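You operate a simulated robot arm through the tools that you are given. There is no shell and no other tool.

Carry out the task below with a simulated robot arm. There is one attempt and no reset: what you move stays moved.

Task
Put things in order on the top of the wooden table. At the end: the yellow tag (marked "HOLD") from the top of the wooden table stands where the silver shackle stood; the silver cup (marked "50 ML") from the top of the wooden table stands where the clear jar stood; the gold silencer from the top of the wooden table stands on top of the gold weight; the silver shackle from the top of the wooden table is on the white lot plate; the clear jar from the top of the wooden table stands where the yellow tag stood; whatever was shut is shut again. Leave all else as you found it, and nothing knocked over.
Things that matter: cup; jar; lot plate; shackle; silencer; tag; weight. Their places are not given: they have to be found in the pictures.

Only the result counts: the job must be done as asked and must still hold three seconds after the hand-in. Knocking over, shifting, dropping, spilling or breaking anything else fails it.

Robot
A 6-joint arm with a two-finger gripper, fixed in place. Base frame: the origin is at the foot of the arm, x ahead of it, y to its left, z up; the work surface is at about z = 0. Units: m, degrees, N and s.
With the tool pointing down near the work surface it reaches from about 0.18 to 0.48 m from the base axis. Its first joint turns from -66.0 to 66.0 degrees. Payload 1.76 kg.
The tool frame sits at the grasp point between the pads (the TCP): z along the fingers, y along the line on which they close. The tips reach 0.029 m beyond it. The gripper opens to 0.082 m. The gripper's body begins 0.058 m behind the TCP.
Orientation is that of the tool frame in the base frame, as a unit quaternion [x, y, z, w]. With the fingers straight down and closing along the base's y, the tool's x points along the base's -x, its y along +y and its z along -z.

Tools
- The arm moves only by the tool servo_tool. Its argument "plan" is a list of rows, each a list of 7 numbers: the shift along the base's x, y, z in m, then the turn, a rotation vector about the base's x, y, z in degrees, then the opening, from 0 (shut) to 1 (fully open). In form: [[tx, ty, tz, rx, ry, rz, jaw], ...]. A call has 1 to 20 rows; each row is the pose to reach, as a shift and turn from the pose commanded when the call began. A row lasts 0.2 s, in which the tool goes at most 0.05 m and 8.6 degrees; a call with a longer step from one row to the next is refused whole, and so is a gripper value outside its range. A pose out of reach is approached as far as the arm can. The call stops where the force on the tool passes 40 N (or 10 N more than at its start, if that is more) or the arm is blocked; 0.2 s more then pass. The fingers move at their own pace and stop on an object; they squeeze with about 34 N. The grip force told is the motor's: it shows also when the fingers shut on nothing. Time passes only in rows, and 0.2 s behind the last, so rows that repeat a pose let the fingers close. It gives the time, the measured TCP pose, the force on the tool (base axes), the opening and the grip force at its end, in the units of the frame above (readings bear some noise), with the torque about the TCP (base axes, N m) and any sound that the robot's microphone picked up.
- Cameras (640 x 400 px; columns grow to the right, rows downward): "scene" is fixed at [0.0565, 0.3291, 0.422]; the picture's right is [-0.74, -0.67, 0.00], its down [-0.36, 0.40, -0.84] and it looks along [0.57, -0.63, -0.53] (base axes); focal length 275 px, centre (320, 200). "wrist" rides on the gripper at [0.079, 0.004, -0.09] in the tool frame; the picture's right is [-0.05, 1.00, 0.00], its down [-0.71, -0.04, -0.71] and it looks along [-0.71, -0.04, 0.71] (tool axes); focal length 256 px, centre (320, 200).
- snapshot(camera): a new picture of that camera. The clock stands still meanwhile.
- probe_pixels(camera, pixels): for up to 12 pixels [column, row] of the newest picture of that camera ("zoom" is the newest enlarged one), the place [x, y, z] in the base frame of the surface seen there, good to about 0.002 m, but the place of the scene camera against the robot may be out by one fixed shift of up to 0.012 m in any direction. The clock stands still meanwhile.
- close_up(camera, box): a new picture of the part [left, top, right, bottom] of that camera's present view, enlarged. The clock stands still meanwhile.
- hand_in(): hands the job in; it is judged then, once.

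Leave the gripper open and the arm clear of the work at the hand-in unless told otherwise.

The tools are called after "Call:" as name(argument=value, ...) on one line, values as JSON. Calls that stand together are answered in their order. servo_tool: Moves the arm, as the interface text tells. Its arguments: {"type":"object","properties":{"plan":{"type":"array"}},"required":["plan"]} The other tools are called the same way: snapshot (camera) takes a picture; probe_pixels (camera, pixels) gives the place of the surface under pixels of a picture; close_up (camera, box) takes an enlarged picture of a part of a camera's view; hand_in () hands the job in.

At the start:

```text
time_s: 0.0
eef_pos: [0.2925, 0.0498, 0.2797]
tcp_rot: [0.0, 1.0, 0.0, 0.0]
force: [0.4, 0.0, 1.0]
moment: [-0.01, 0.01, -0.03]
gripper_width: 0.082
gripper_force: 0.0
```

scene: 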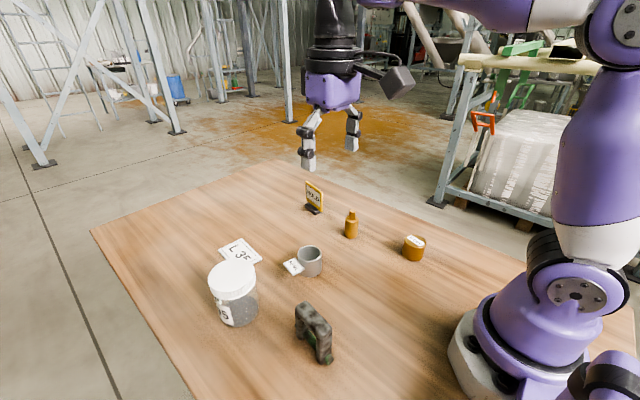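
wrist: 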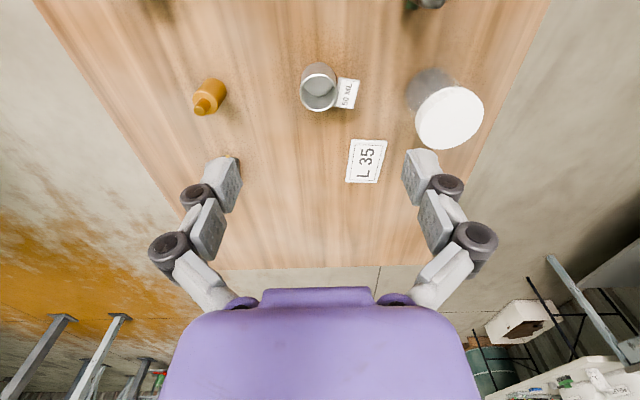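

I see in the scene picture the tag at about (314,197), the gold bottle-shaped silencer at (351,225), the gold weight at (414,247), the cup at (310,261), the lot plate "L 35" at (240,252), the jar at (234,295) and the dark shackle at (315,332). I'll take enlarged views of both cameras to study them.

Call:
close_up(camera="scene", box=[190, 170, 450, 370])

Call:
close_up(camera="wrist", box=[160, 0, 520, 225])

Call:
snapshot(camera="scene")

Call:
snapshot(camera="wrist")

```text
2.00 times, centred on (320, 270) of scene
```

zoom: 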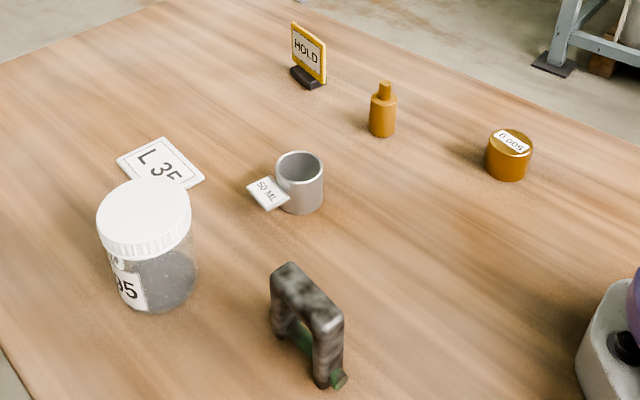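

```text
1.78 times, centred on (340, 112) of wrist
```

zoom: 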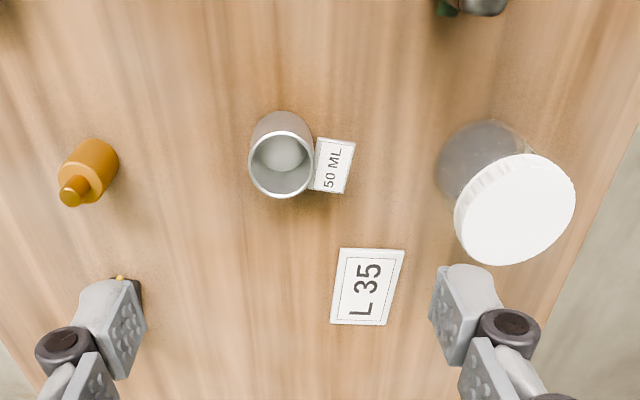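

```text
taken
```

scene: 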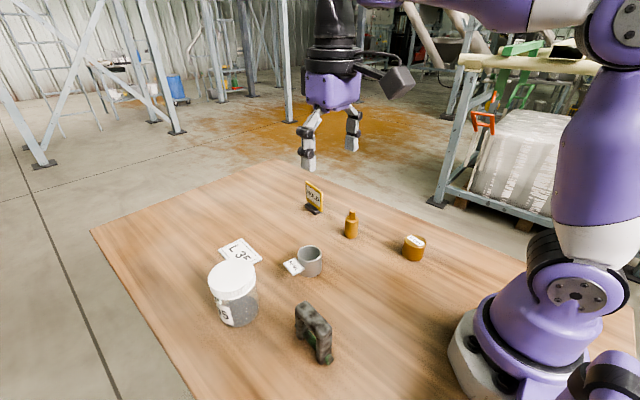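

```text
taken
```

wrist: 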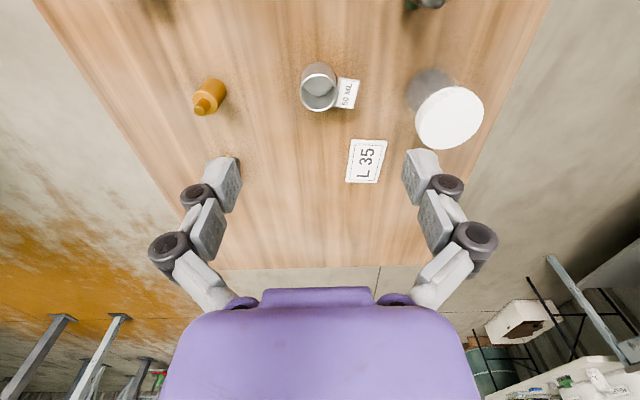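

I'll probe places in both pictures: in the wrist picture the silencer, cup, plate and jar lid; in the scene picture all objects, so I can work out the fixed shift of the scene camera.

Call:
probe_pixels(camera="wrist", pixels=[[203, 105], [212, 90], [320, 92], [302, 90], [336, 98], [346, 94], [353, 140], [385, 141], [379, 183], [346, 181], [449, 117], [425, 95]])

Call:
probe_pixels(camera="scene", pixels=[[314, 186], [314, 207], [351, 214], [351, 230], [414, 239], [414, 252], [310, 250], [293, 267], [243, 239], [222, 251], [233, 275], [315, 313]])

```text
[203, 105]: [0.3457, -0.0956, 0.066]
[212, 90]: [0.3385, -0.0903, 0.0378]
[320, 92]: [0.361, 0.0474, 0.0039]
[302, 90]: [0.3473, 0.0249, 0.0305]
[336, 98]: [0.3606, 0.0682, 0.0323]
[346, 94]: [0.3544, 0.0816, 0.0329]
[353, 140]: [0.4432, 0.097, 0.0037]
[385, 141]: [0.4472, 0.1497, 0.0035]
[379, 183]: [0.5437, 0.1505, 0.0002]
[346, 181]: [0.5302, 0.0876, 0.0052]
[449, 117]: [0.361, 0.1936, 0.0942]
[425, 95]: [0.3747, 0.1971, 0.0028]
```

```text
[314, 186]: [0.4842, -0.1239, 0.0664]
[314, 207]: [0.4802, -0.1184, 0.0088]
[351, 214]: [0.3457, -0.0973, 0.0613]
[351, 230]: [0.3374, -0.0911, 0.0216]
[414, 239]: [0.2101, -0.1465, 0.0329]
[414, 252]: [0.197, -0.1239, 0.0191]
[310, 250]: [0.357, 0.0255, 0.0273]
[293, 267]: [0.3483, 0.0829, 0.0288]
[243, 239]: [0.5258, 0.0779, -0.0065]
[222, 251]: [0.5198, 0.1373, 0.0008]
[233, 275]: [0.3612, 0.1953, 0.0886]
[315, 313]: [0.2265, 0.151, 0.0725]
```

Objects are located roughly. Next I enlarge each object in the scene view to read exact shapes, beginning with the shackle at (315,332).

Call:
close_up(camera="scene", box=[265, 290, 365, 370])

```text
5.00 times, centred on (315, 330) of scene
```

zoom: 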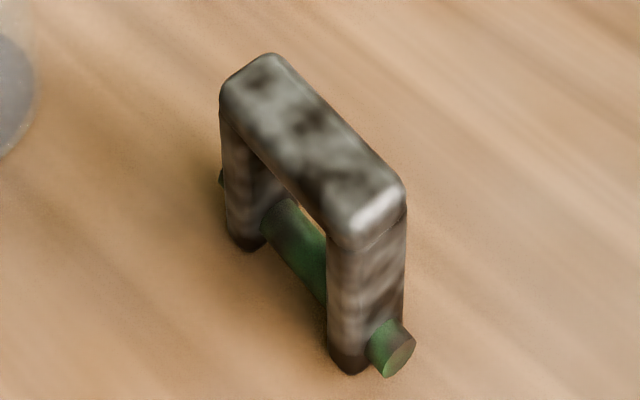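

The shackle is an upright arch: top bar from zoom (255,80) to (370,210), green pin low down along the same line with an end at (400,355). I probe its top bar, feet and pin.

Call:
probe_pixels(camera="zoom", pixels=[[270, 58], [228, 92], [400, 188], [345, 232], [312, 135], [245, 240], [345, 365], [400, 355], [365, 300], [295, 240], [220, 178], [240, 190]])

```text
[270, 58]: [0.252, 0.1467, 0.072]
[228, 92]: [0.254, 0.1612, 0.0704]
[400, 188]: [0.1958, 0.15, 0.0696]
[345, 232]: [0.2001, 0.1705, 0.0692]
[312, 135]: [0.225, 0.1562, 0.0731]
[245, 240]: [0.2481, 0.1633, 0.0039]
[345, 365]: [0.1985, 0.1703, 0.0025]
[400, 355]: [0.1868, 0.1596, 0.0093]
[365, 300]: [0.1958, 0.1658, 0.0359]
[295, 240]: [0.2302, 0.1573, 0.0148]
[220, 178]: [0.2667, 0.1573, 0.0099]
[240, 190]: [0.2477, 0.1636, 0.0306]
```

The shackle's long axis runs nearly along x, centre about (0.225,0.157), top at z≈0.072. Next I enlarge the lot plate and the jar.

Call:
close_up(camera="scene", box=[190, 220, 290, 282])

```text
6.40 times, centred on (240, 251) of scene
```

zoom: 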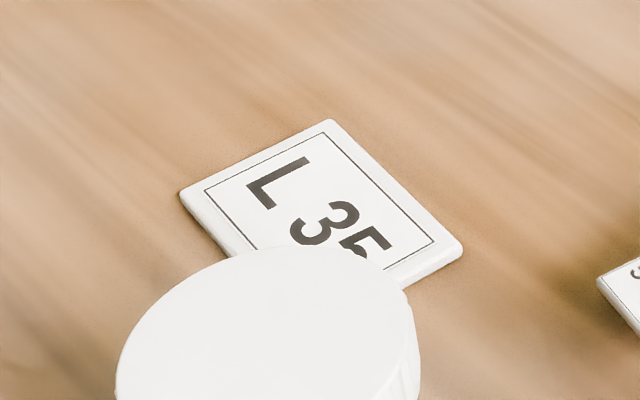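

I see the plate with far corner at zoom (330,122), left corner at (183,192) and right corner at (460,248). I probe those and inner points.

Call:
probe_pixels(camera="zoom", pixels=[[330, 124], [187, 194], [456, 248], [325, 134], [206, 190], [432, 240], [310, 215], [250, 300], [125, 360], [405, 310], [270, 258], [270, 330]])

Call:
close_up(camera="scene", box=[180, 250, 290, 335])

```text
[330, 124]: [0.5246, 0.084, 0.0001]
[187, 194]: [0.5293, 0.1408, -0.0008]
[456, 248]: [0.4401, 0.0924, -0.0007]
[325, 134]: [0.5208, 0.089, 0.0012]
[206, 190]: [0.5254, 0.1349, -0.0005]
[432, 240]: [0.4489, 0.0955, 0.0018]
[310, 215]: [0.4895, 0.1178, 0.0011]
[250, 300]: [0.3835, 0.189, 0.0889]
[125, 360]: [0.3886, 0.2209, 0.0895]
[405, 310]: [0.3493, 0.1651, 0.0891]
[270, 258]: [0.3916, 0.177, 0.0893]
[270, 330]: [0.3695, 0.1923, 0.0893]
```

```text
4.71 times, centred on (235, 292) of scene
```

zoom: 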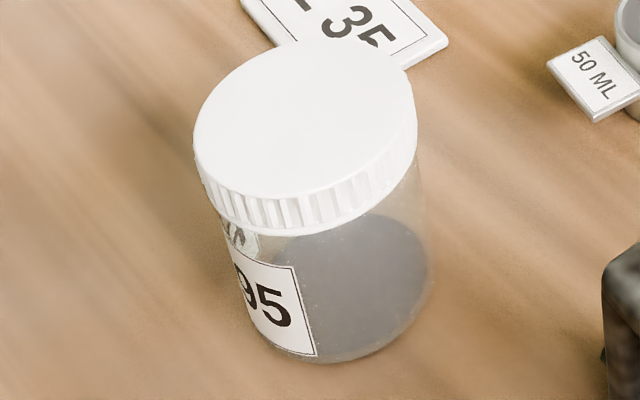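

The jar's lid spans zoom (195–415, 40–235), its body below. I probe the lid rim points and body for diameter and height.

Call:
probe_pixels(camera="zoom", pixels=[[300, 120], [198, 150], [412, 85], [290, 44], [330, 182], [215, 185], [360, 190], [400, 250], [350, 340], [300, 340], [260, 280], [300, 222]])

Call:
close_up(camera="scene", box=[270, 230, 350, 285])

```text
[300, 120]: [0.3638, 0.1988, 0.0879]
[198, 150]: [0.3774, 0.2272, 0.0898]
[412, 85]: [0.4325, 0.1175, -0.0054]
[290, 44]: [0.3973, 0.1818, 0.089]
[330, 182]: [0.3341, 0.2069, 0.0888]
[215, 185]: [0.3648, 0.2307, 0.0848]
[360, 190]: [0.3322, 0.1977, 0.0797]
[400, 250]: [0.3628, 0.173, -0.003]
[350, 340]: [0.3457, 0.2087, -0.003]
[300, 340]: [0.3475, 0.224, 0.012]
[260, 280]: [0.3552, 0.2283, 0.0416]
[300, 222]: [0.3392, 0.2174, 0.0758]
```

```text
7.27 times, centred on (310, 258) of scene
```

zoom: 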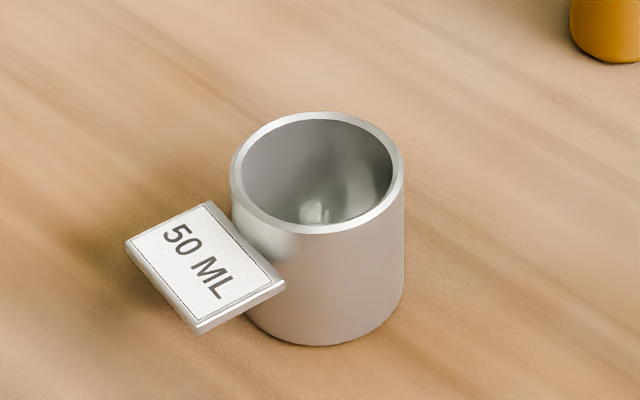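

The jar's lid fits a circle of about 0.034 m radius centred near (0.366,0.196) in scene coordinates. The cup has a flag "50 ML" at its side. I probe the cup's rim and flag.

Call:
probe_pixels(camera="zoom", pixels=[[318, 114], [236, 165], [399, 170], [316, 229], [258, 210], [380, 212], [325, 338], [130, 243], [208, 206], [280, 285], [202, 328], [318, 180]])

Call:
close_up(camera="scene", box=[320, 200, 440, 270])

```text
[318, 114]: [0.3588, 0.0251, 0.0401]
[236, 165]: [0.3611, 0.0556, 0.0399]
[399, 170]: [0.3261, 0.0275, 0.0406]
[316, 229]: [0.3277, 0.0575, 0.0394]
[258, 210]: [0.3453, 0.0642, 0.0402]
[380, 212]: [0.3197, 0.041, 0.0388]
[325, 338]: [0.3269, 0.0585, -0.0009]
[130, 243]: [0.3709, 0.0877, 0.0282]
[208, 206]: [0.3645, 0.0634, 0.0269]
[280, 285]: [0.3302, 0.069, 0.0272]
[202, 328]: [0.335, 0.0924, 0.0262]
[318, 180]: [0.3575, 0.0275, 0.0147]
```

```text
5.33 times, centred on (380, 235) of scene
```

zoom: 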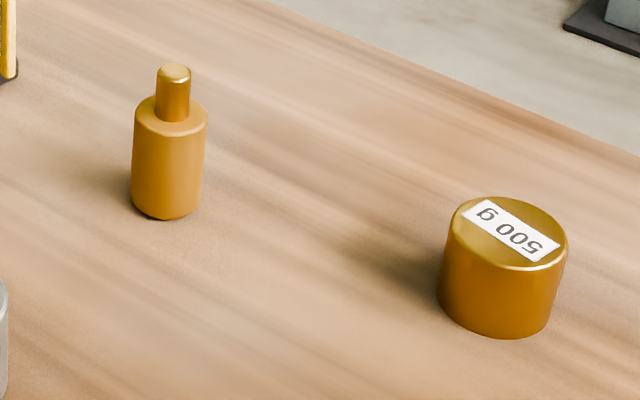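

Cup centre near (0.343,0.042), radius about 0.0225, rim z≈0.040, flag toward +y. Now I probe the silencer (top knob at zoom (172,72), shoulder at (170,115)) and the weight (top centre about (507,233)).

Call:
probe_pixels(camera="zoom", pixels=[[173, 71], [150, 118], [192, 115], [172, 128], [167, 180], [165, 212], [480, 205], [455, 225], [562, 245], [515, 266], [495, 325], [508, 233]])

Call:
close_up(camera="scene", box=[280, 170, 350, 220])

```text
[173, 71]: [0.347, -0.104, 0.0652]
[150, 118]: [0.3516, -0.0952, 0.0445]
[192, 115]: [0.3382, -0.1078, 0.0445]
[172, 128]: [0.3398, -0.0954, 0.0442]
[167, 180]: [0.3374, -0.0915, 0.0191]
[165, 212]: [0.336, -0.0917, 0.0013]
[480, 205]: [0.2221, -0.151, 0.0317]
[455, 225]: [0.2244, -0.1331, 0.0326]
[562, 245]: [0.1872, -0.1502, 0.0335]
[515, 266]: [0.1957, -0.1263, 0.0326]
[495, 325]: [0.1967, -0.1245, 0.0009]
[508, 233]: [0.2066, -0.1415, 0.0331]
```

```text
8.00 times, centred on (315, 195) of scene
```

zoom: 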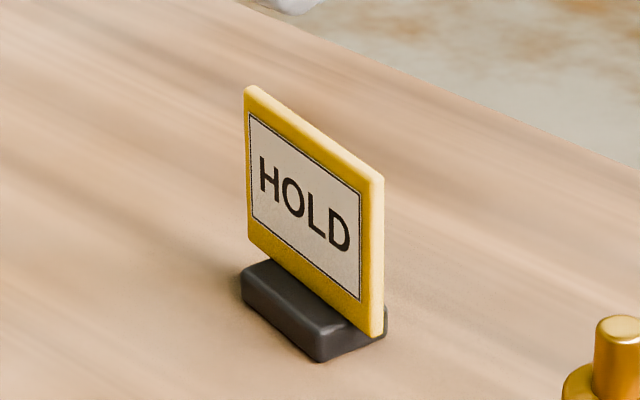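

Silencer axis near (0.345,-0.102), shoulder z≈0.045, top≈0.066. Weight top centre near (0.206,-0.140), top z≈0.033. The tag is a thin vertical board in a dark foot; I probe its board edges and foot.

Call:
probe_pixels(camera="zoom", pixels=[[250, 95], [372, 178], [312, 140], [380, 180], [375, 330], [250, 235], [245, 285], [320, 352], [384, 325], [262, 266], [305, 205], [380, 260]])

Call:
close_up(camera="wrist", box=[280, 50, 500, 190])

```text
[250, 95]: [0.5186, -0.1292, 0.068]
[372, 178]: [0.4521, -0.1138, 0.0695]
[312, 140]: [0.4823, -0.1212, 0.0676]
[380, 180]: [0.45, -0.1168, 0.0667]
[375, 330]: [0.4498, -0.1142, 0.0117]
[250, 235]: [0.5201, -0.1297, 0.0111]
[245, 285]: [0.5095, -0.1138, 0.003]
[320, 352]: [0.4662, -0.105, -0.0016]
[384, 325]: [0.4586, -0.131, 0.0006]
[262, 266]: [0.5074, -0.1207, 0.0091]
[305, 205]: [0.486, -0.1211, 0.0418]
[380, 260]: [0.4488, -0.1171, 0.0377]
```

```text
2.86 times, centred on (390, 120) of wrist
```

zoom: 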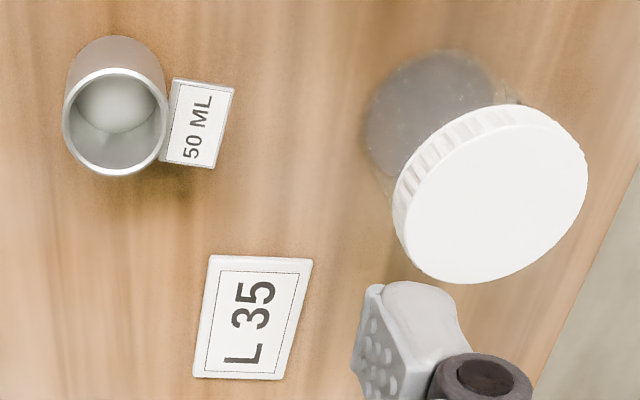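

The tag's board runs from about (0.519,-0.129) to (0.450,-0.114), centred near (0.484,-0.121). Now I probe matching points in the enlarged wrist view (cup rim, plate corners, lid rim) to get robot-true positions and the scene shift.

Call:
probe_pixels(camera="zoom", pixels=[[65, 120], [164, 118], [116, 72], [113, 172], [216, 259], [308, 262], [283, 374], [197, 374], [398, 200], [582, 180], [520, 108], [455, 278]])

```text
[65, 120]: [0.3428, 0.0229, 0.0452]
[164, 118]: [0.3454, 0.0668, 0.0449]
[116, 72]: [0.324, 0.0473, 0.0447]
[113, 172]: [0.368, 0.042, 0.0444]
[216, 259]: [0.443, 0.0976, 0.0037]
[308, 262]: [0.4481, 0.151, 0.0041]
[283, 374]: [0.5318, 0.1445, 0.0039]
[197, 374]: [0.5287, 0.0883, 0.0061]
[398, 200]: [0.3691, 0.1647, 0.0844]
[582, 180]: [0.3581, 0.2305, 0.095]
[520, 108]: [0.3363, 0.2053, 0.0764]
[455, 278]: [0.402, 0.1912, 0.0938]
```

The wrist readings give cup centre (0.346,0.045), plate centre (0.488,0.120) with long edge turned about -5°, and the scene readings are about (-0.003,-0.003,-0.0045) off. I move the arm back and left, high up, to see the shackle with the wrist camera.

Call:
servo_tool(plan=[[-0.023, 0.025, 0.01, 0, 0, 0, 1], [-0.046, 0.05, 0.02, 0, 0, 0, 1], [-0.069, 0.075, 0.02, 0, 0, 0, 1], [-0.092, 0.1, 0.02, 0, 0, 0, 1], [-0.092, 0.1, 0.02, 0, 0, 0, 1]])

Call:
snapshot(camera="wrist")

```text
time_s: 1.2
eef_pos: [0.2014, 0.1508, 0.2996]
tcp_rot: [0.0, 1.0, 0.001, -0.001]
force: [-0.6, -0.9, 0.9]
moment: [-0.03, 0.03, 0.04]
gripper_width: 0.082
gripper_force: 0.1
```

```text
taken
```

wrist: 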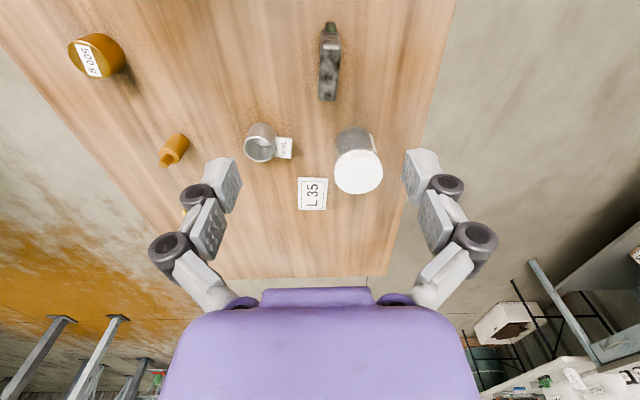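

I now see the shackle at (330,60), the weight at (97,55), the jar at (357,165). I enlarge the shackle and the weight/silencer part.

Call:
close_up(camera="wrist", box=[280, 5, 410, 205])

Call:
close_up(camera="wrist", box=[290, 10, 370, 110])

```text
2.00 times, centred on (345, 105) of wrist
```

zoom: 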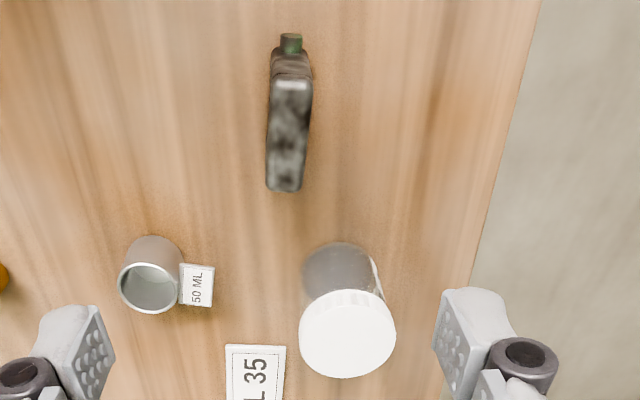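

```text
4.00 times, centred on (330, 60) of wrist
```

zoom: 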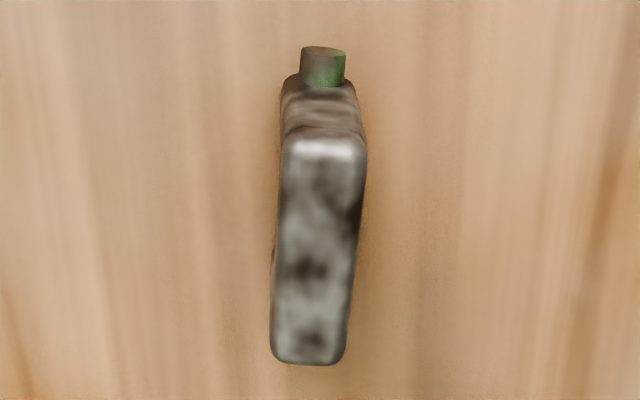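

The top bar of the shackle lies from zoom (325,140) to (308,360). I probe its ends, sides and middle.

Call:
probe_pixels(camera="zoom", pixels=[[326, 150], [290, 180], [360, 180], [322, 180], [278, 320], [348, 320], [313, 320], [309, 355], [318, 250], [322, 55], [286, 90], [350, 90]])

```text
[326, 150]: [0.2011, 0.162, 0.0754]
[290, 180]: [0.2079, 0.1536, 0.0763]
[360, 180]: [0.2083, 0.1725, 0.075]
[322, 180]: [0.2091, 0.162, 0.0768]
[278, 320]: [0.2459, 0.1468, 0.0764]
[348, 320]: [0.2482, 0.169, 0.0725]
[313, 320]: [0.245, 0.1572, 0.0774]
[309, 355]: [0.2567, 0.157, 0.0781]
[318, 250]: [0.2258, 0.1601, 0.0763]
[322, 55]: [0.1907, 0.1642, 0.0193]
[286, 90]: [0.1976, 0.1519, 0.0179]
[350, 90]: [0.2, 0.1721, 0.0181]
```

The shackle is centred at (0.2285,0.160), top z 0.0765, turned about -7°. Before gripping I test how far the arm reaches with the tool straight down: move empty over the plate (0.488,0.12), first high, then lower to z≈0.07, well above the plate.

Call:
servo_tool(plan=[[0.04, -0.004, -0.01, 0, 0, 0, 1], [0.08, -0.008, -0.025, 0, 0, 0, 1], [0.12, -0.012, -0.04, 0, 0, 0, 1], [0.16, -0.016, -0.055, 0, 0, 0, 1], [0.2, -0.02, -0.07, 0, 0, 0, 1], [0.24, -0.024, -0.085, 0, 0, 0, 1], [0.265, -0.028, -0.1, 0, 0, 0, 1], [0.287, -0.031, -0.1, 0, 0, 0, 1], [0.287, -0.031, -0.1, 0, 0, 0, 1]])

```text
time_s: 3.2
eef_pos: [0.433, 0.1146, 0.1927]
tcp_rot: [0.0, 1.0, -0.001, 0.0]
force: [0.0, 0.4, -0.5]
moment: [0.03, -0.04, -0.02]
gripper_width: 0.0819
gripper_force: 0.1
out of reach, approached as far as the arm can: row 6, 7, 8, 9
```

At height 0.2 the arm stops at x=0.433. I lower 0.125 m to see how the reach grows near the surface; the fingers stay clear of the jar and above the plate.

Call:
servo_tool(plan=[[0, 0, -0.03, 0, 0, 0, 1], [0, 0, -0.06, 0, 0, 0, 1], [0, 0, -0.09, 0, 0, 0, 1], [0, 0, -0.125, 0, 0, 0, 1], [0, 0, -0.125, 0, 0, 0, 1]])

```text
time_s: 4.4
eef_pos: [0.432, 0.1126, 0.0681]
tcp_rot: [0.0, 1.0, 0.0, -0.001]
force: [0.4, -0.6, 0.4]
moment: [0.0, -0.03, 0.03]
gripper_width: 0.082
gripper_force: 0.0
```

The commanded pose was the clamped one; I am at (0.432,0.113,0.068). I push forward 0.056 and left 0.007 at this height to find the vertical reach.

Call:
servo_tool(plan=[[0.02, 0.003, 0, 0, 0, 0, 1], [0.04, 0.005, 0, 0, 0, 0, 1], [0.056, 0.007, 0, 0, 0, 0, 1], [0.056, 0.007, 0, 0, 0, 0, 1]])

```text
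time_s: 5.4
eef_pos: [0.4656, 0.1151, 0.068]
tcp_rot: [0.0, 1.0, 0.0, 0.0]
force: [0.3, -0.1, -0.4]
moment: [-0.01, 0.03, 0.01]
gripper_width: 0.0819
gripper_force: 0.2
out of reach, approached as far as the arm can: row 2, 3, 4
```

Vertical reach is r≈0.48. Now I test with the tool tilted 15° (fingers pointing forward), about the closing axis, then forward to (0.488,0.12).

Call:
servo_tool(plan=[[0, 0, 0.005, 0, -7.5, 0, 1], [0, 0, 0.005, 0, -15, 0, 1], [0.012, 0.003, 0.005, 0, -15, 0, 1], [0.023, 0.005, 0.0, 0, -15, 0, 1], [0.023, 0.005, 0.0, 0, -15, 0, 1]])

Call:
snapshot(camera="wrist")

Call:
snapshot(camera="scene")

```text
time_s: 6.6
eef_pos: [0.4878, 0.1198, 0.069]
tcp_rot: [0.0, 0.991, -0.001, 0.13]
force: [0.1, -0.7, -0.6]
moment: [0.0, -0.02, 0.01]
gripper_width: 0.0819
gripper_force: 0.0
```

```text
taken
```

wrist: 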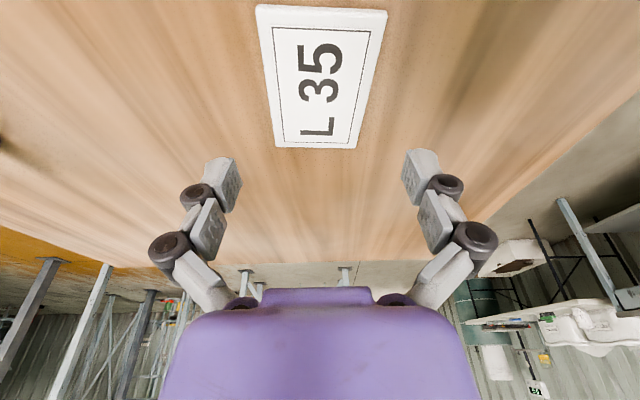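

```text
taken
```

scene: 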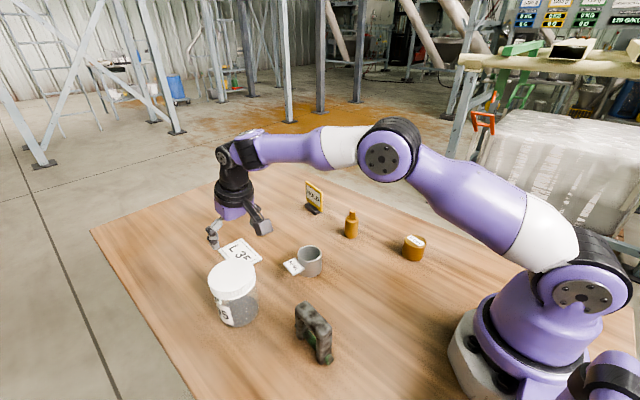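

With 15° tilt the arm reaches (0.488,0.120,0.069) fine. The plate now shows corners at about (257,7), (387,11), (356,147), (274,146); I probe them and the midpoint.

Call:
probe_pixels(camera="wrist", pixels=[[260, 8], [383, 13], [354, 146], [277, 144], [320, 80]])

```text
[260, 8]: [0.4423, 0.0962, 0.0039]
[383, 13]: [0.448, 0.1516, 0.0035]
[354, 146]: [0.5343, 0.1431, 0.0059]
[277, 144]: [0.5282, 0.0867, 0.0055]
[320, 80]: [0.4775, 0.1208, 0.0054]
```

Plate centre is (0.488,0.1195), turned about -6°, top z≈0.005. I rise and travel back above the shackle with the same 15° tilt, adding a -6.5° yaw to match it, staying above the jar.

Call:
servo_tool(plan=[[-0.02, 0, 0.04, 0, 0, 0, 1], [-0.045, 0, 0.08, 0, 0, 0, 1], [-0.085, 0.003, 0.1, 0, 0, 0, 1], [-0.13, 0.01, 0.11, 0, 0, 0, 1], [-0.17, 0.02, 0.11, 0, 0, -2, 1], [-0.21, 0.03, 0.11, 0, 0, -4, 1], [-0.25, 0.038, 0.11, 0, 0, -6.5, 1], [-0.2593, 0.0402, 0.1, 0, 0, -6.5, 1], [-0.2593, 0.0402, 0.1, 0, 0, -6.5, 1]])

Call:
snapshot(camera="wrist")

Call:
snapshot(camera="scene")

```text
time_s: 8.6
eef_pos: [0.2281, 0.16, 0.1682]
tcp_rot: [0.056, 0.99, -0.008, 0.131]
force: [0.2, -0.5, -0.5]
moment: [0.01, -0.02, 0.01]
gripper_width: 0.0821
gripper_force: 0.1
```

```text
taken
```

wrist: 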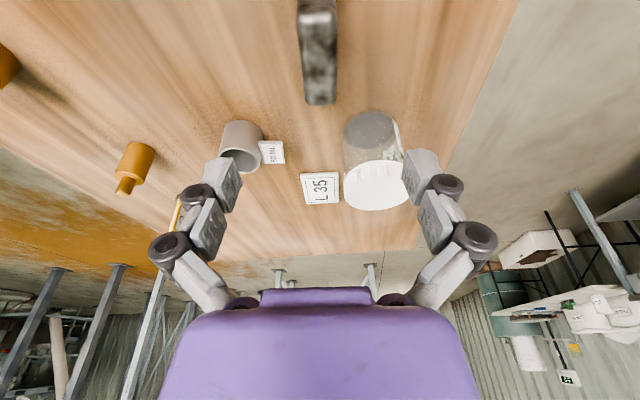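

```text
taken
```

scene: 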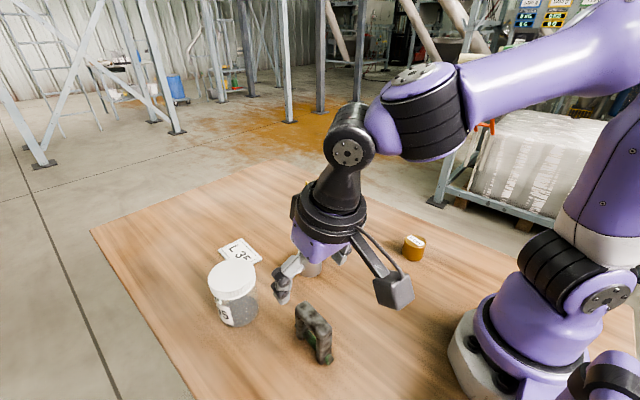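

The shackle lies at wrist (318,50), well centred in the columns between the fingers. I probe its bar again from this pose.

Call:
probe_pixels(camera="wrist", pixels=[[319, 98], [308, 75], [319, 75], [333, 75], [304, 40], [318, 40], [334, 40], [318, 18], [301, 18], [334, 18]])

```text
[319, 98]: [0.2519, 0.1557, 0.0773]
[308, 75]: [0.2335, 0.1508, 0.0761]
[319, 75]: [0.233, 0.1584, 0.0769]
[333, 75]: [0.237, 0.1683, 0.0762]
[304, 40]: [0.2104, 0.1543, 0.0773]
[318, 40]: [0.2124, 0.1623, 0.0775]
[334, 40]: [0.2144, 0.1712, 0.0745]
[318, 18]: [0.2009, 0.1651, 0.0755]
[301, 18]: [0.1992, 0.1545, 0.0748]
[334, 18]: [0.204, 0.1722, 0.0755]
```

Confirmed: bar centre (0.2285,0.160), turn -6.8°. I lower 0.105 m to z≈0.063 with open fingers either side of the bar, then close.

Call:
servo_tool(plan=[[0, 0, -0.035, 0, 0, 0, 1], [0, 0, -0.07, 0, 0, 0, 1], [0, 0, -0.095, 0, 0, 0, 1], [0, 0, -0.105, 0, 0, 0, 1], [0, 0, -0.105, 0, 0, 0, 1]])

Call:
snapshot(camera="scene")

```text
time_s: 9.8
eef_pos: [0.2301, 0.1607, 0.0626]
tcp_rot: [0.056, 0.99, -0.007, 0.131]
force: [-0.4, 0.0, 0.1]
moment: [-0.01, 0.0, 0.0]
gripper_width: 0.082
gripper_force: 0.0
```

```text
taken
```

scene: 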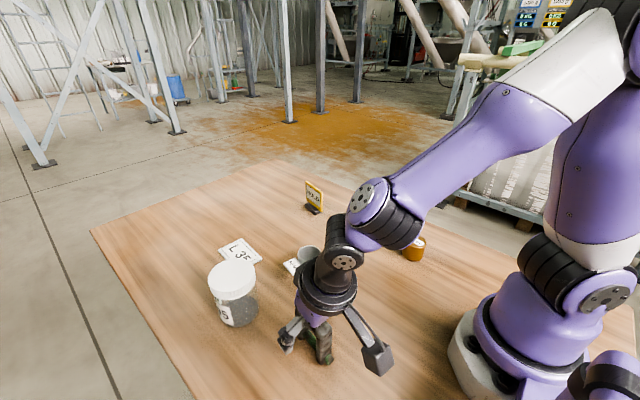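

The fingers straddle the shackle with no contact force. I close the gripper, repeating the pose.

Call:
servo_tool(plan=[[0, 0, 0, 0, 0, 0, 0.5], [0, 0, 0, 0, 0, 0, 0.2], [0, 0, 0, 0, 0, 0, 0], [0, 0, 0, 0, 0, 0, 0], [0, 0, 0, 0, 0, 0, 0]])

```text
time_s: 11.0
eef_pos: [0.2288, 0.1605, 0.0646]
tcp_rot: [0.056, 0.99, -0.007, 0.132]
force: [1.7, -4.4, 10.3]
moment: [-0.13, 0.11, 0.02]
gripper_width: 0.022
gripper_force: 34.0
```

Gripped at width 0.022 with 34 N. I lift gently 0.03 m and check.

Call:
servo_tool(plan=[[0, 0, 0.01, 0, 0, 0, 0], [0, 0, 0.03, 0, 0, 0, 0], [0, 0, 0.03, 0, 0, 0, 0]])

Call:
snapshot(camera="scene")

Call:
snapshot(camera="wrist")

```text
time_s: 11.8
eef_pos: [0.2282, 0.1606, 0.0944]
tcp_rot: [0.056, 0.99, -0.007, 0.13]
force: [-0.3, 0.3, -3.7]
moment: [0.01, 0.0, 0.01]
gripper_width: 0.0221
gripper_force: 34.4
```

```text
taken
```

scene: 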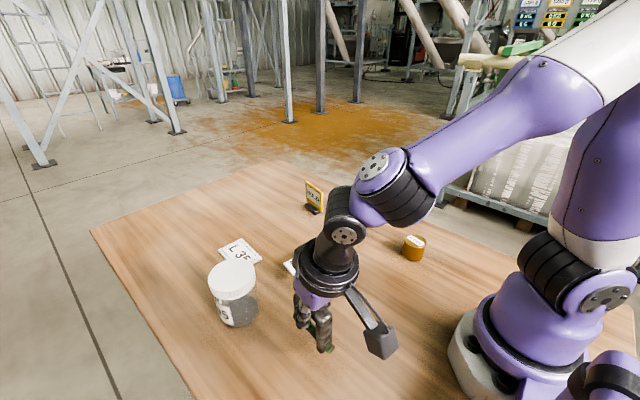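

```text
taken
```

wrist: 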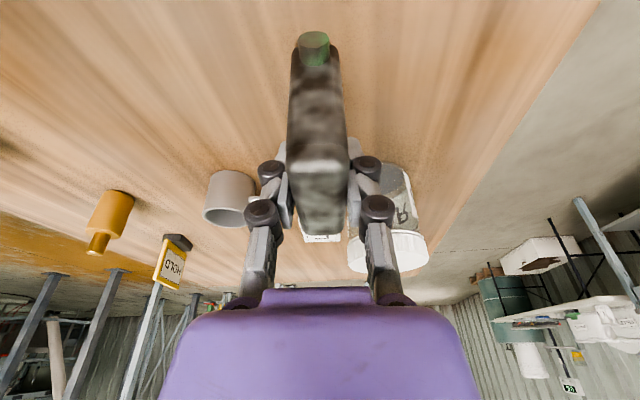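

Lifted cleanly (about 3.7 N). I carry it up and forward along y≈0.11, passing above the cup and clear of the jar, to hang over the plate centre with a gap.

Call:
servo_tool(plan=[[0, -0.01, 0.045, 0, 0, 0, 0], [0.03, -0.03, 0.075, 0, 0, 0, 0], [0.07, -0.045, 0.08, 0, 0, 0, 0], [0.11, -0.05, 0.08, 0, 0, 0, 0], [0.15, -0.05, 0.08, 0, 0, 0, 0], [0.185, -0.048, 0.075, 0, 0, 0, 0], [0.215, -0.045, 0.06, 0, 0, 0, 0], [0.24, -0.042, 0.035, 0, 0, 0, 0], [0.2595, -0.0405, 0.01, 0, 0, 0, 0], [0.2595, -0.0405, 0.01, 0, 0, 0, 0]])

Call:
snapshot(camera="wrist")

Call:
snapshot(camera="scene")

```text
time_s: 14.0
eef_pos: [0.4893, 0.1189, 0.1014]
tcp_rot: [0.056, 0.99, -0.007, 0.13]
force: [0.6, -0.3, -3.5]
moment: [-0.03, 0.0, 0.02]
gripper_width: 0.0223
gripper_force: 34.1
```

```text
taken
```

wrist: 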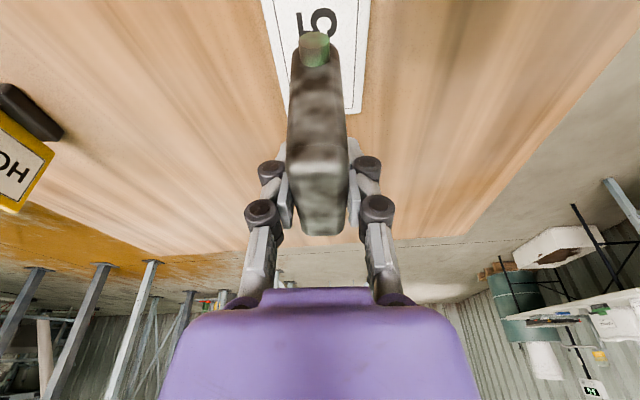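

```text
taken
```

scene: 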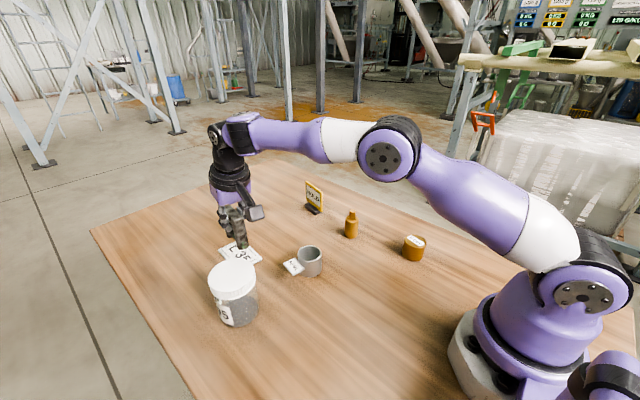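

The shackle hangs over the plate, still in line. Expected landing TCP z is about 0.069. I lower 0.028 first.

Call:
servo_tool(plan=[[0, 0, -0.012, 0, 0, 0, 0], [0, 0, -0.022, 0, 0, 0, 0], [0, 0, -0.028, 0, 0, 0, 0], [0, 0, -0.028, 0, 0, 0, 0]])

Call:
close_up(camera="scene", box=[190, 190, 290, 270])

```text
time_s: 15.0
eef_pos: [0.4902, 0.1199, 0.0748]
tcp_rot: [0.056, 0.99, -0.007, 0.13]
force: [-0.4, 0.5, -3.7]
moment: [0.0, 0.01, -0.03]
gripper_width: 0.0221
gripper_force: 34.3
```

```text
5.00 times, centred on (240, 230) of scene
```

zoom: 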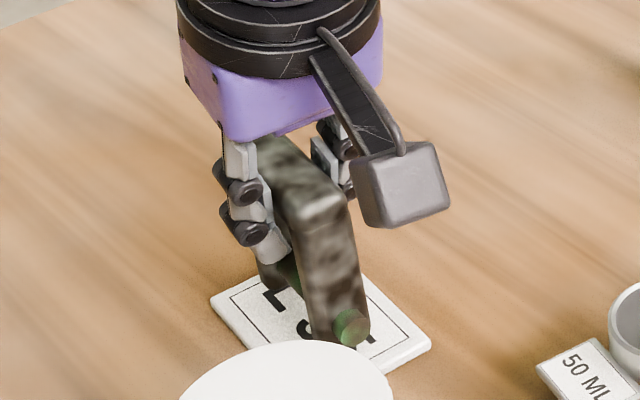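

It hangs level just over the plate. I lower in 2 mm steps, watching the force.

Call:
servo_tool(plan=[[0, 0, -0.002, 0, 0, 0, 0], [0, 0, -0.004, 0, 0, 0, 0], [0, 0, -0.004, 0, 0, 0, 0]])

```text
time_s: 15.8
eef_pos: [0.4886, 0.1197, 0.0708]
tcp_rot: [0.056, 0.99, -0.007, 0.13]
force: [0.4, 0.1, -3.4]
moment: [0.02, 0.01, 0.0]
gripper_width: 0.0226
gripper_force: 34.1
```

No contact yet (force still -3.4). I lower 1 mm more per step.

Call:
servo_tool(plan=[[0, 0, -0.001, 0, 0, 0, 0], [0, 0, -0.002, 0, 0, 0, 0], [0, 0, -0.002, 0, 0, 0, 0]])

```text
time_s: 16.6
eef_pos: [0.4883, 0.1195, 0.0696]
tcp_rot: [0.056, 0.99, -0.008, 0.131]
force: [-1.5, 1.5, 1.9]
moment: [0.1, 0.18, -0.07]
gripper_width: 0.0221
gripper_force: 33.5
```

Contact is felt (force now +1.9, was -3.5). I press half a millimetre more and open the fingers gently.

Call:
servo_tool(plan=[[0, 0, -0.0007, 0, 0, 0, 0], [0, 0, -0.0007, 0, 0, 0, 0.3], [0, 0, -0.0007, 0, 0, 0, 0.4], [0, 0, -0.0007, 0, 0, 0, 0.55], [0, 0, -0.0007, 0, 0, 0, 0.7], [0, 0, -0.0007, 0, 0, 0, 0.7]])

Call:
close_up(camera="scene", box=[190, 190, 290, 270])

```text
time_s: 18.0
eef_pos: [0.4885, 0.1204, 0.0693]
tcp_rot: [0.056, 0.99, -0.008, 0.13]
force: [0.7, -0.3, 0.4]
moment: [-0.01, 0.02, -0.01]
gripper_width: 0.0572
gripper_force: 0.0
```

```text
5.00 times, centred on (240, 230) of scene
```

zoom: 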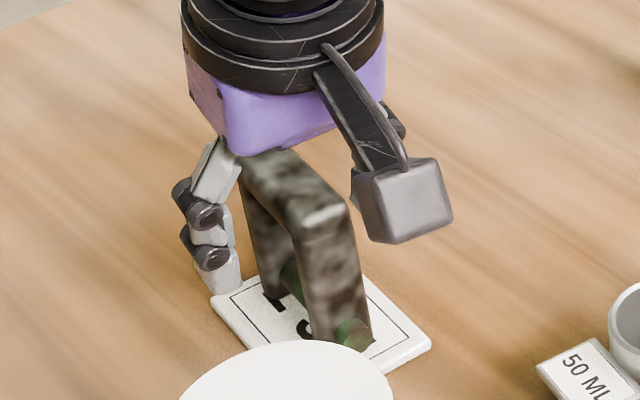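

The shackle stands on the plate on its own. I rise and draw back, then swing over to view the tag at about (0.487,-0.118).

Call:
servo_tool(plan=[[0, 0, 0.03, 0, 0, 0, 0.8], [-0.01, 0, 0.065, 0, 0, 0, 0.8], [-0.03, 0, 0.1, 0, 0, 0, 0.8], [-0.06, -0.01, 0.13, 0, 0, 0, 1], [-0.09, -0.04, 0.14, 0, 0, 0, 1], [-0.1, -0.085, 0.14, 0, 0, 0, 1], [-0.1, -0.13, 0.14, 0, 0, -2, 1], [-0.1, -0.175, 0.14, 0, 0, -4, 1], [-0.1, -0.22, 0.14, 0, 0, -6, 1], [-0.1, -0.23, 0.14, 0, 0, -6, 1], [-0.1, -0.23, 0.14, 0, 0, -6, 1]])

Call:
snapshot(camera="wrist")

Call:
snapshot(camera="scene")

```text
time_s: 20.4
eef_pos: [0.3873, -0.1122, 0.2087]
tcp_rot: [0.109, 0.985, -0.015, 0.131]
force: [0.2, 0.4, 0.4]
moment: [-0.03, 0.02, -0.02]
gripper_width: 0.0821
gripper_force: 0.0
```

```text
taken
```

wrist: 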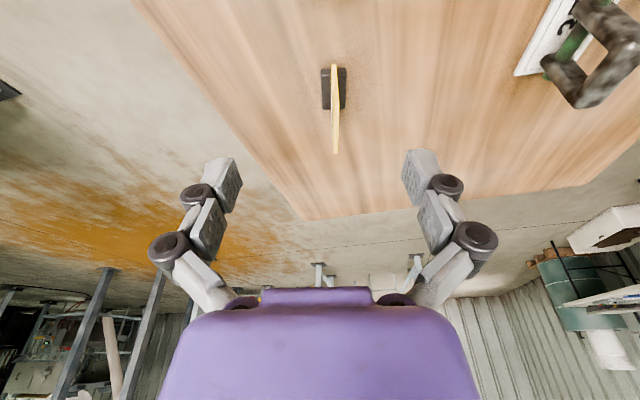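

```text
taken
```

scene: 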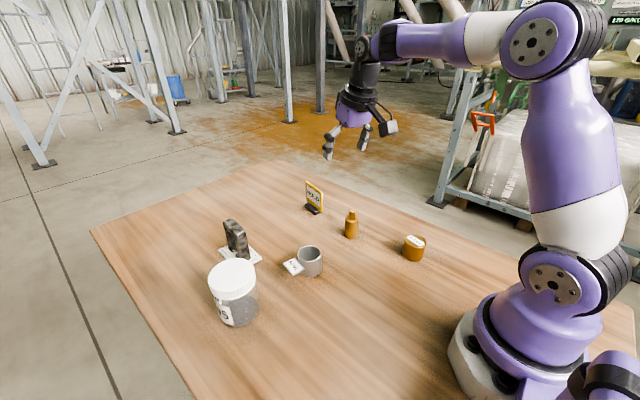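

I see the tag edge-on at wrist (334,100), with its foot around (333,88). I enlarge it.

Call:
close_up(camera="wrist", box=[285, 55, 385, 165])

```text
3.64 times, centred on (335, 110) of wrist
```

zoom: 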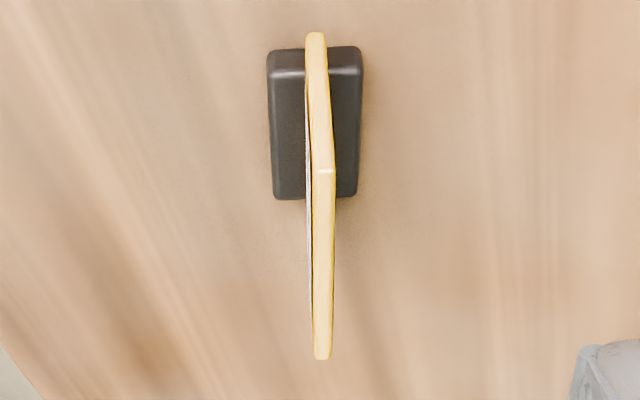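

The board's near vertical edge runs from zoom (315,38) down low to (324,172) at its top corner, and its top edge runs on to (322,355). I probe these and the foot's corners.

Call:
probe_pixels(camera="zoom", pixels=[[315, 45], [320, 110], [324, 172], [325, 200], [324, 260], [323, 310], [322, 352], [272, 60], [358, 60], [352, 190], [278, 190], [324, 230]])

```text
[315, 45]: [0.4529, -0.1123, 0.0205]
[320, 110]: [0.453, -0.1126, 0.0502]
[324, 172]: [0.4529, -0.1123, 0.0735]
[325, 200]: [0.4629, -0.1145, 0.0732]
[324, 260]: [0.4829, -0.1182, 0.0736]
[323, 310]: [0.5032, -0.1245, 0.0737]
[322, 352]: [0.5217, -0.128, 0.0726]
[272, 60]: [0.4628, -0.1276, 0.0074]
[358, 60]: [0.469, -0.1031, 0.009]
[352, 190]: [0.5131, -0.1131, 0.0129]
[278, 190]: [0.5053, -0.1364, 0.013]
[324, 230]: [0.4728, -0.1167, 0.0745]
```

The board runs from (0.453,-0.112) to (0.522,-0.1285); tag centre (0.4875,-0.120), turn -13°, top z 0.0735, foot top z≈0.013. I move in above it, stopping at z≈0.11 to check alignment.

Call:
servo_tool(plan=[[0.03, -0.003, -0.03, 0, 0, 0, 1], [0.06, -0.005, -0.06, 0, 0, -0.5, 1], [0.085, -0.007, -0.085, 0, 0, -0.5, 1], [0.0995, -0.0085, -0.098, 0, 0, -0.5, 1], [0.0995, -0.0085, -0.098, 0, 0, -0.5, 1], [0.0995, -0.0085, -0.098, 0, 0, -0.5, 1]])

Call:
snapshot(camera="wrist")

```text
time_s: 21.8
eef_pos: [0.4893, -0.1174, 0.1091]
tcp_rot: [0.113, 0.985, -0.015, 0.13]
force: [-0.1, 0.6, 0.0]
moment: [0.03, -0.01, 0.01]
gripper_width: 0.0821
gripper_force: 0.0
```

```text
taken
```

wrist: 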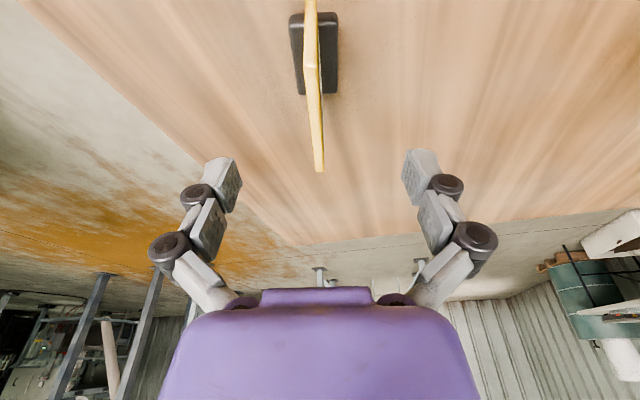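

I probe the board's top edge from this pose to check the sideways alignment.

Call:
probe_pixels(camera="wrist", pixels=[[318, 165], [316, 140], [314, 110], [312, 85], [311, 72], [309, 40]])

```text
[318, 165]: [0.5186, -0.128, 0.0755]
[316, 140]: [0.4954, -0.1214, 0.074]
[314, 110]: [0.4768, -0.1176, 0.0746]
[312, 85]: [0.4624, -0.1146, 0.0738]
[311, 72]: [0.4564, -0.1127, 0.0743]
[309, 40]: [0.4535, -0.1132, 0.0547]
```

The board line passes y≈-0.120 at x=0.4875; the tool is about 2–3 mm to its left. I shift by (-0.001,-0.0025) and hold to read the pose again.

Call:
servo_tool(plan=[[-0.001, -0.0025, 0, 0, 0, 0, 1], [-0.001, -0.0025, 0, 0, 0, 0, 1]])

```text
time_s: 22.4
eef_pos: [0.488, -0.1215, 0.1088]
tcp_rot: [0.112, 0.985, -0.015, 0.13]
force: [0.2, -0.4, 0.3]
moment: [0.02, 0.01, 0.0]
gripper_width: 0.0822
gripper_force: 0.1
```

Aligned within about 1 mm. I lower 0.053 m to z≈0.056, fingers either side of the board.

Call:
servo_tool(plan=[[0, 0.0005, -0.02, 0, 0, 0, 1], [0, 0.0005, -0.04, 0, 0, 0, 1], [0, 0.0005, -0.053, 0, 0, 0, 1], [0, 0.0005, -0.053, 0, 0, 0, 1]])

Call:
close_up(camera="scene", box=[260, 150, 370, 230])

Call:
snapshot(camera="wrist")

```text
time_s: 23.4
eef_pos: [0.4879, -0.1197, 0.0569]
tcp_rot: [0.113, 0.985, -0.015, 0.13]
force: [0.3, -0.2, 0.8]
moment: [0.0, 0.02, -0.03]
gripper_width: 0.0821
gripper_force: 0.0
```

```text
5.00 times, centred on (315, 190) of scene
```

zoom: 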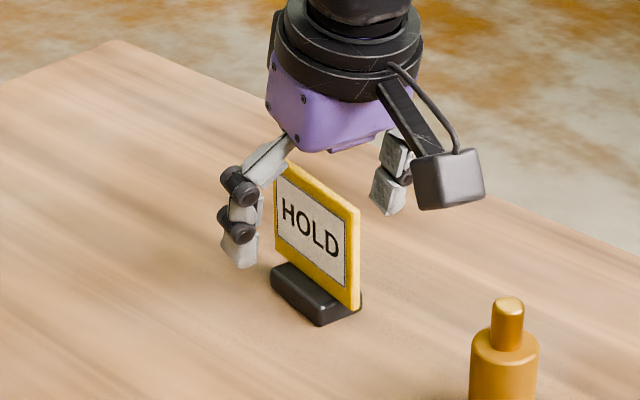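

```text
taken
```

wrist: 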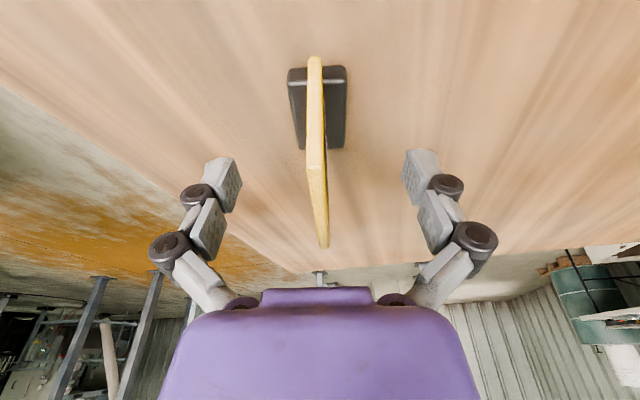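

The fingers straddle the board well above the foot. I close.

Call:
servo_tool(plan=[[0, 0, 0, 0, 0, 0, 0.5], [0, 0, 0, 0, 0, 0, 0.2], [0, 0, 0, 0, 0, 0, 0], [0, 0, 0, 0, 0, 0, 0], [0, 0, 0, 0, 0, 0, 0]])

Call:
snapshot(camera="wrist")

```text
time_s: 24.6
eef_pos: [0.4885, -0.1201, 0.0576]
tcp_rot: [0.112, 0.985, -0.016, 0.131]
force: [-0.1, -1.4, 6.2]
moment: [-0.03, -0.04, -0.04]
gripper_width: 0.0059
gripper_force: 33.4
```

```text
taken
```

wrist: 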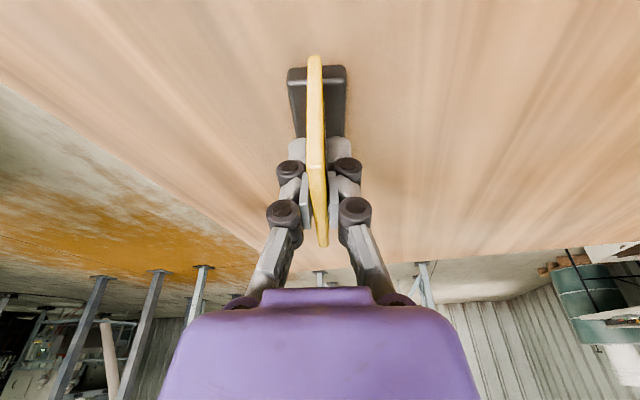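

Gripped at 0.006 width. I lift straight up, then carry the tag high over to above the shackle's old place (0.2285,0.160), turning +6.5° to match its line.

Call:
servo_tool(plan=[[0, 0, 0.02, 0, 0, 0, 0], [-0.01, 0, 0.06, 0, 0, 0, 0], [-0.035, 0.015, 0.095, 0, 0, 0, 0], [-0.065, 0.04, 0.115, 0, 0, 0, 0], [-0.1, 0.07, 0.12, 0, 0, 1, 0], [-0.13, 0.108, 0.12, 0, 0, 2, 0], [-0.16, 0.145, 0.12, 0, 0, 3, 0], [-0.19, 0.182, 0.12, 0, 0, 4, 0], [-0.215, 0.22, 0.12, 0, 0, 5, 0], [-0.24, 0.255, 0.12, 0, 0, 6, 0], [-0.2595, 0.28, 0.115, 0, 0, 6.5, 0], [-0.2595, 0.28, 0.08, 0, 0, 6.5, 0], [-0.2595, 0.28, 0.05, 0, 0, 6.5, 0], [-0.2595, 0.28, 0.05, 0, 0, 6.5, 0]])

Call:
snapshot(camera="scene")

Call:
snapshot(camera="wrist")

```text
time_s: 27.6
eef_pos: [0.2302, 0.1593, 0.1082]
tcp_rot: [0.056, 0.99, -0.007, 0.13]
force: [-0.7, -0.7, -0.5]
moment: [0.02, -0.02, 0.01]
gripper_width: 0.0062
gripper_force: 33.9
```

```text
taken
```

scene: 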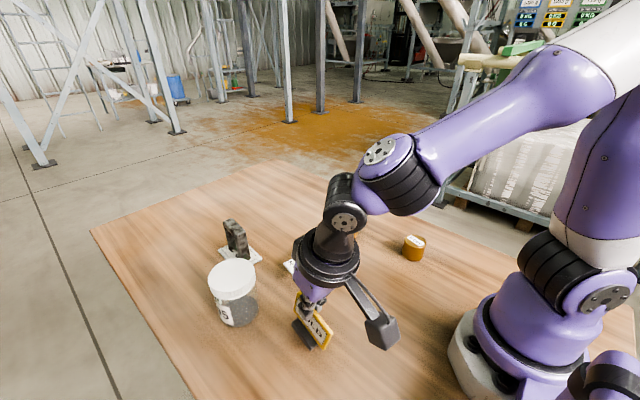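

```text
taken
```

wrist: 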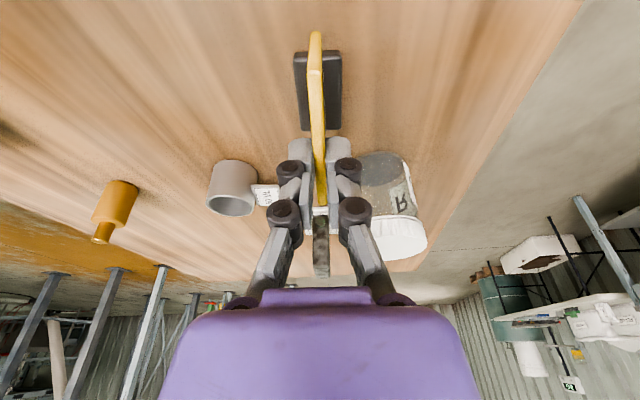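

The tag looks different in the hand than before the lift (board now rows 30–205 instead of 55–245). I enlarge both views to see whether it has pivoted.

Call:
close_up(camera="wrist", box=[250, 15, 400, 215])

Call:
close_up(camera="scene", box=[260, 250, 380, 360])

```text
2.00 times, centred on (325, 115) of wrist
```

zoom: 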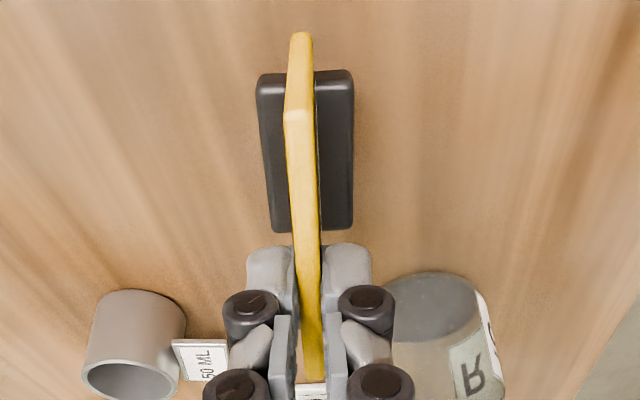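

```text
3.64 times, centred on (320, 305) of scene
```

zoom: 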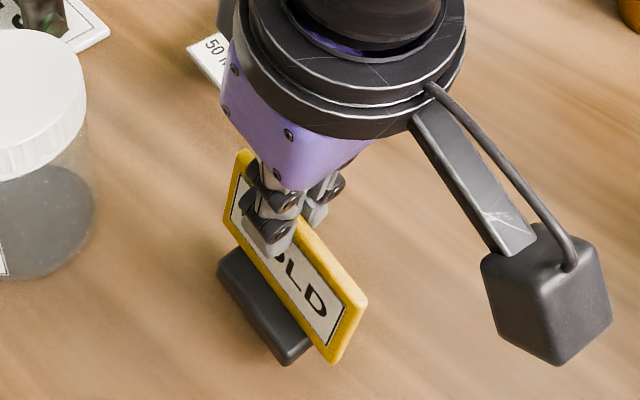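

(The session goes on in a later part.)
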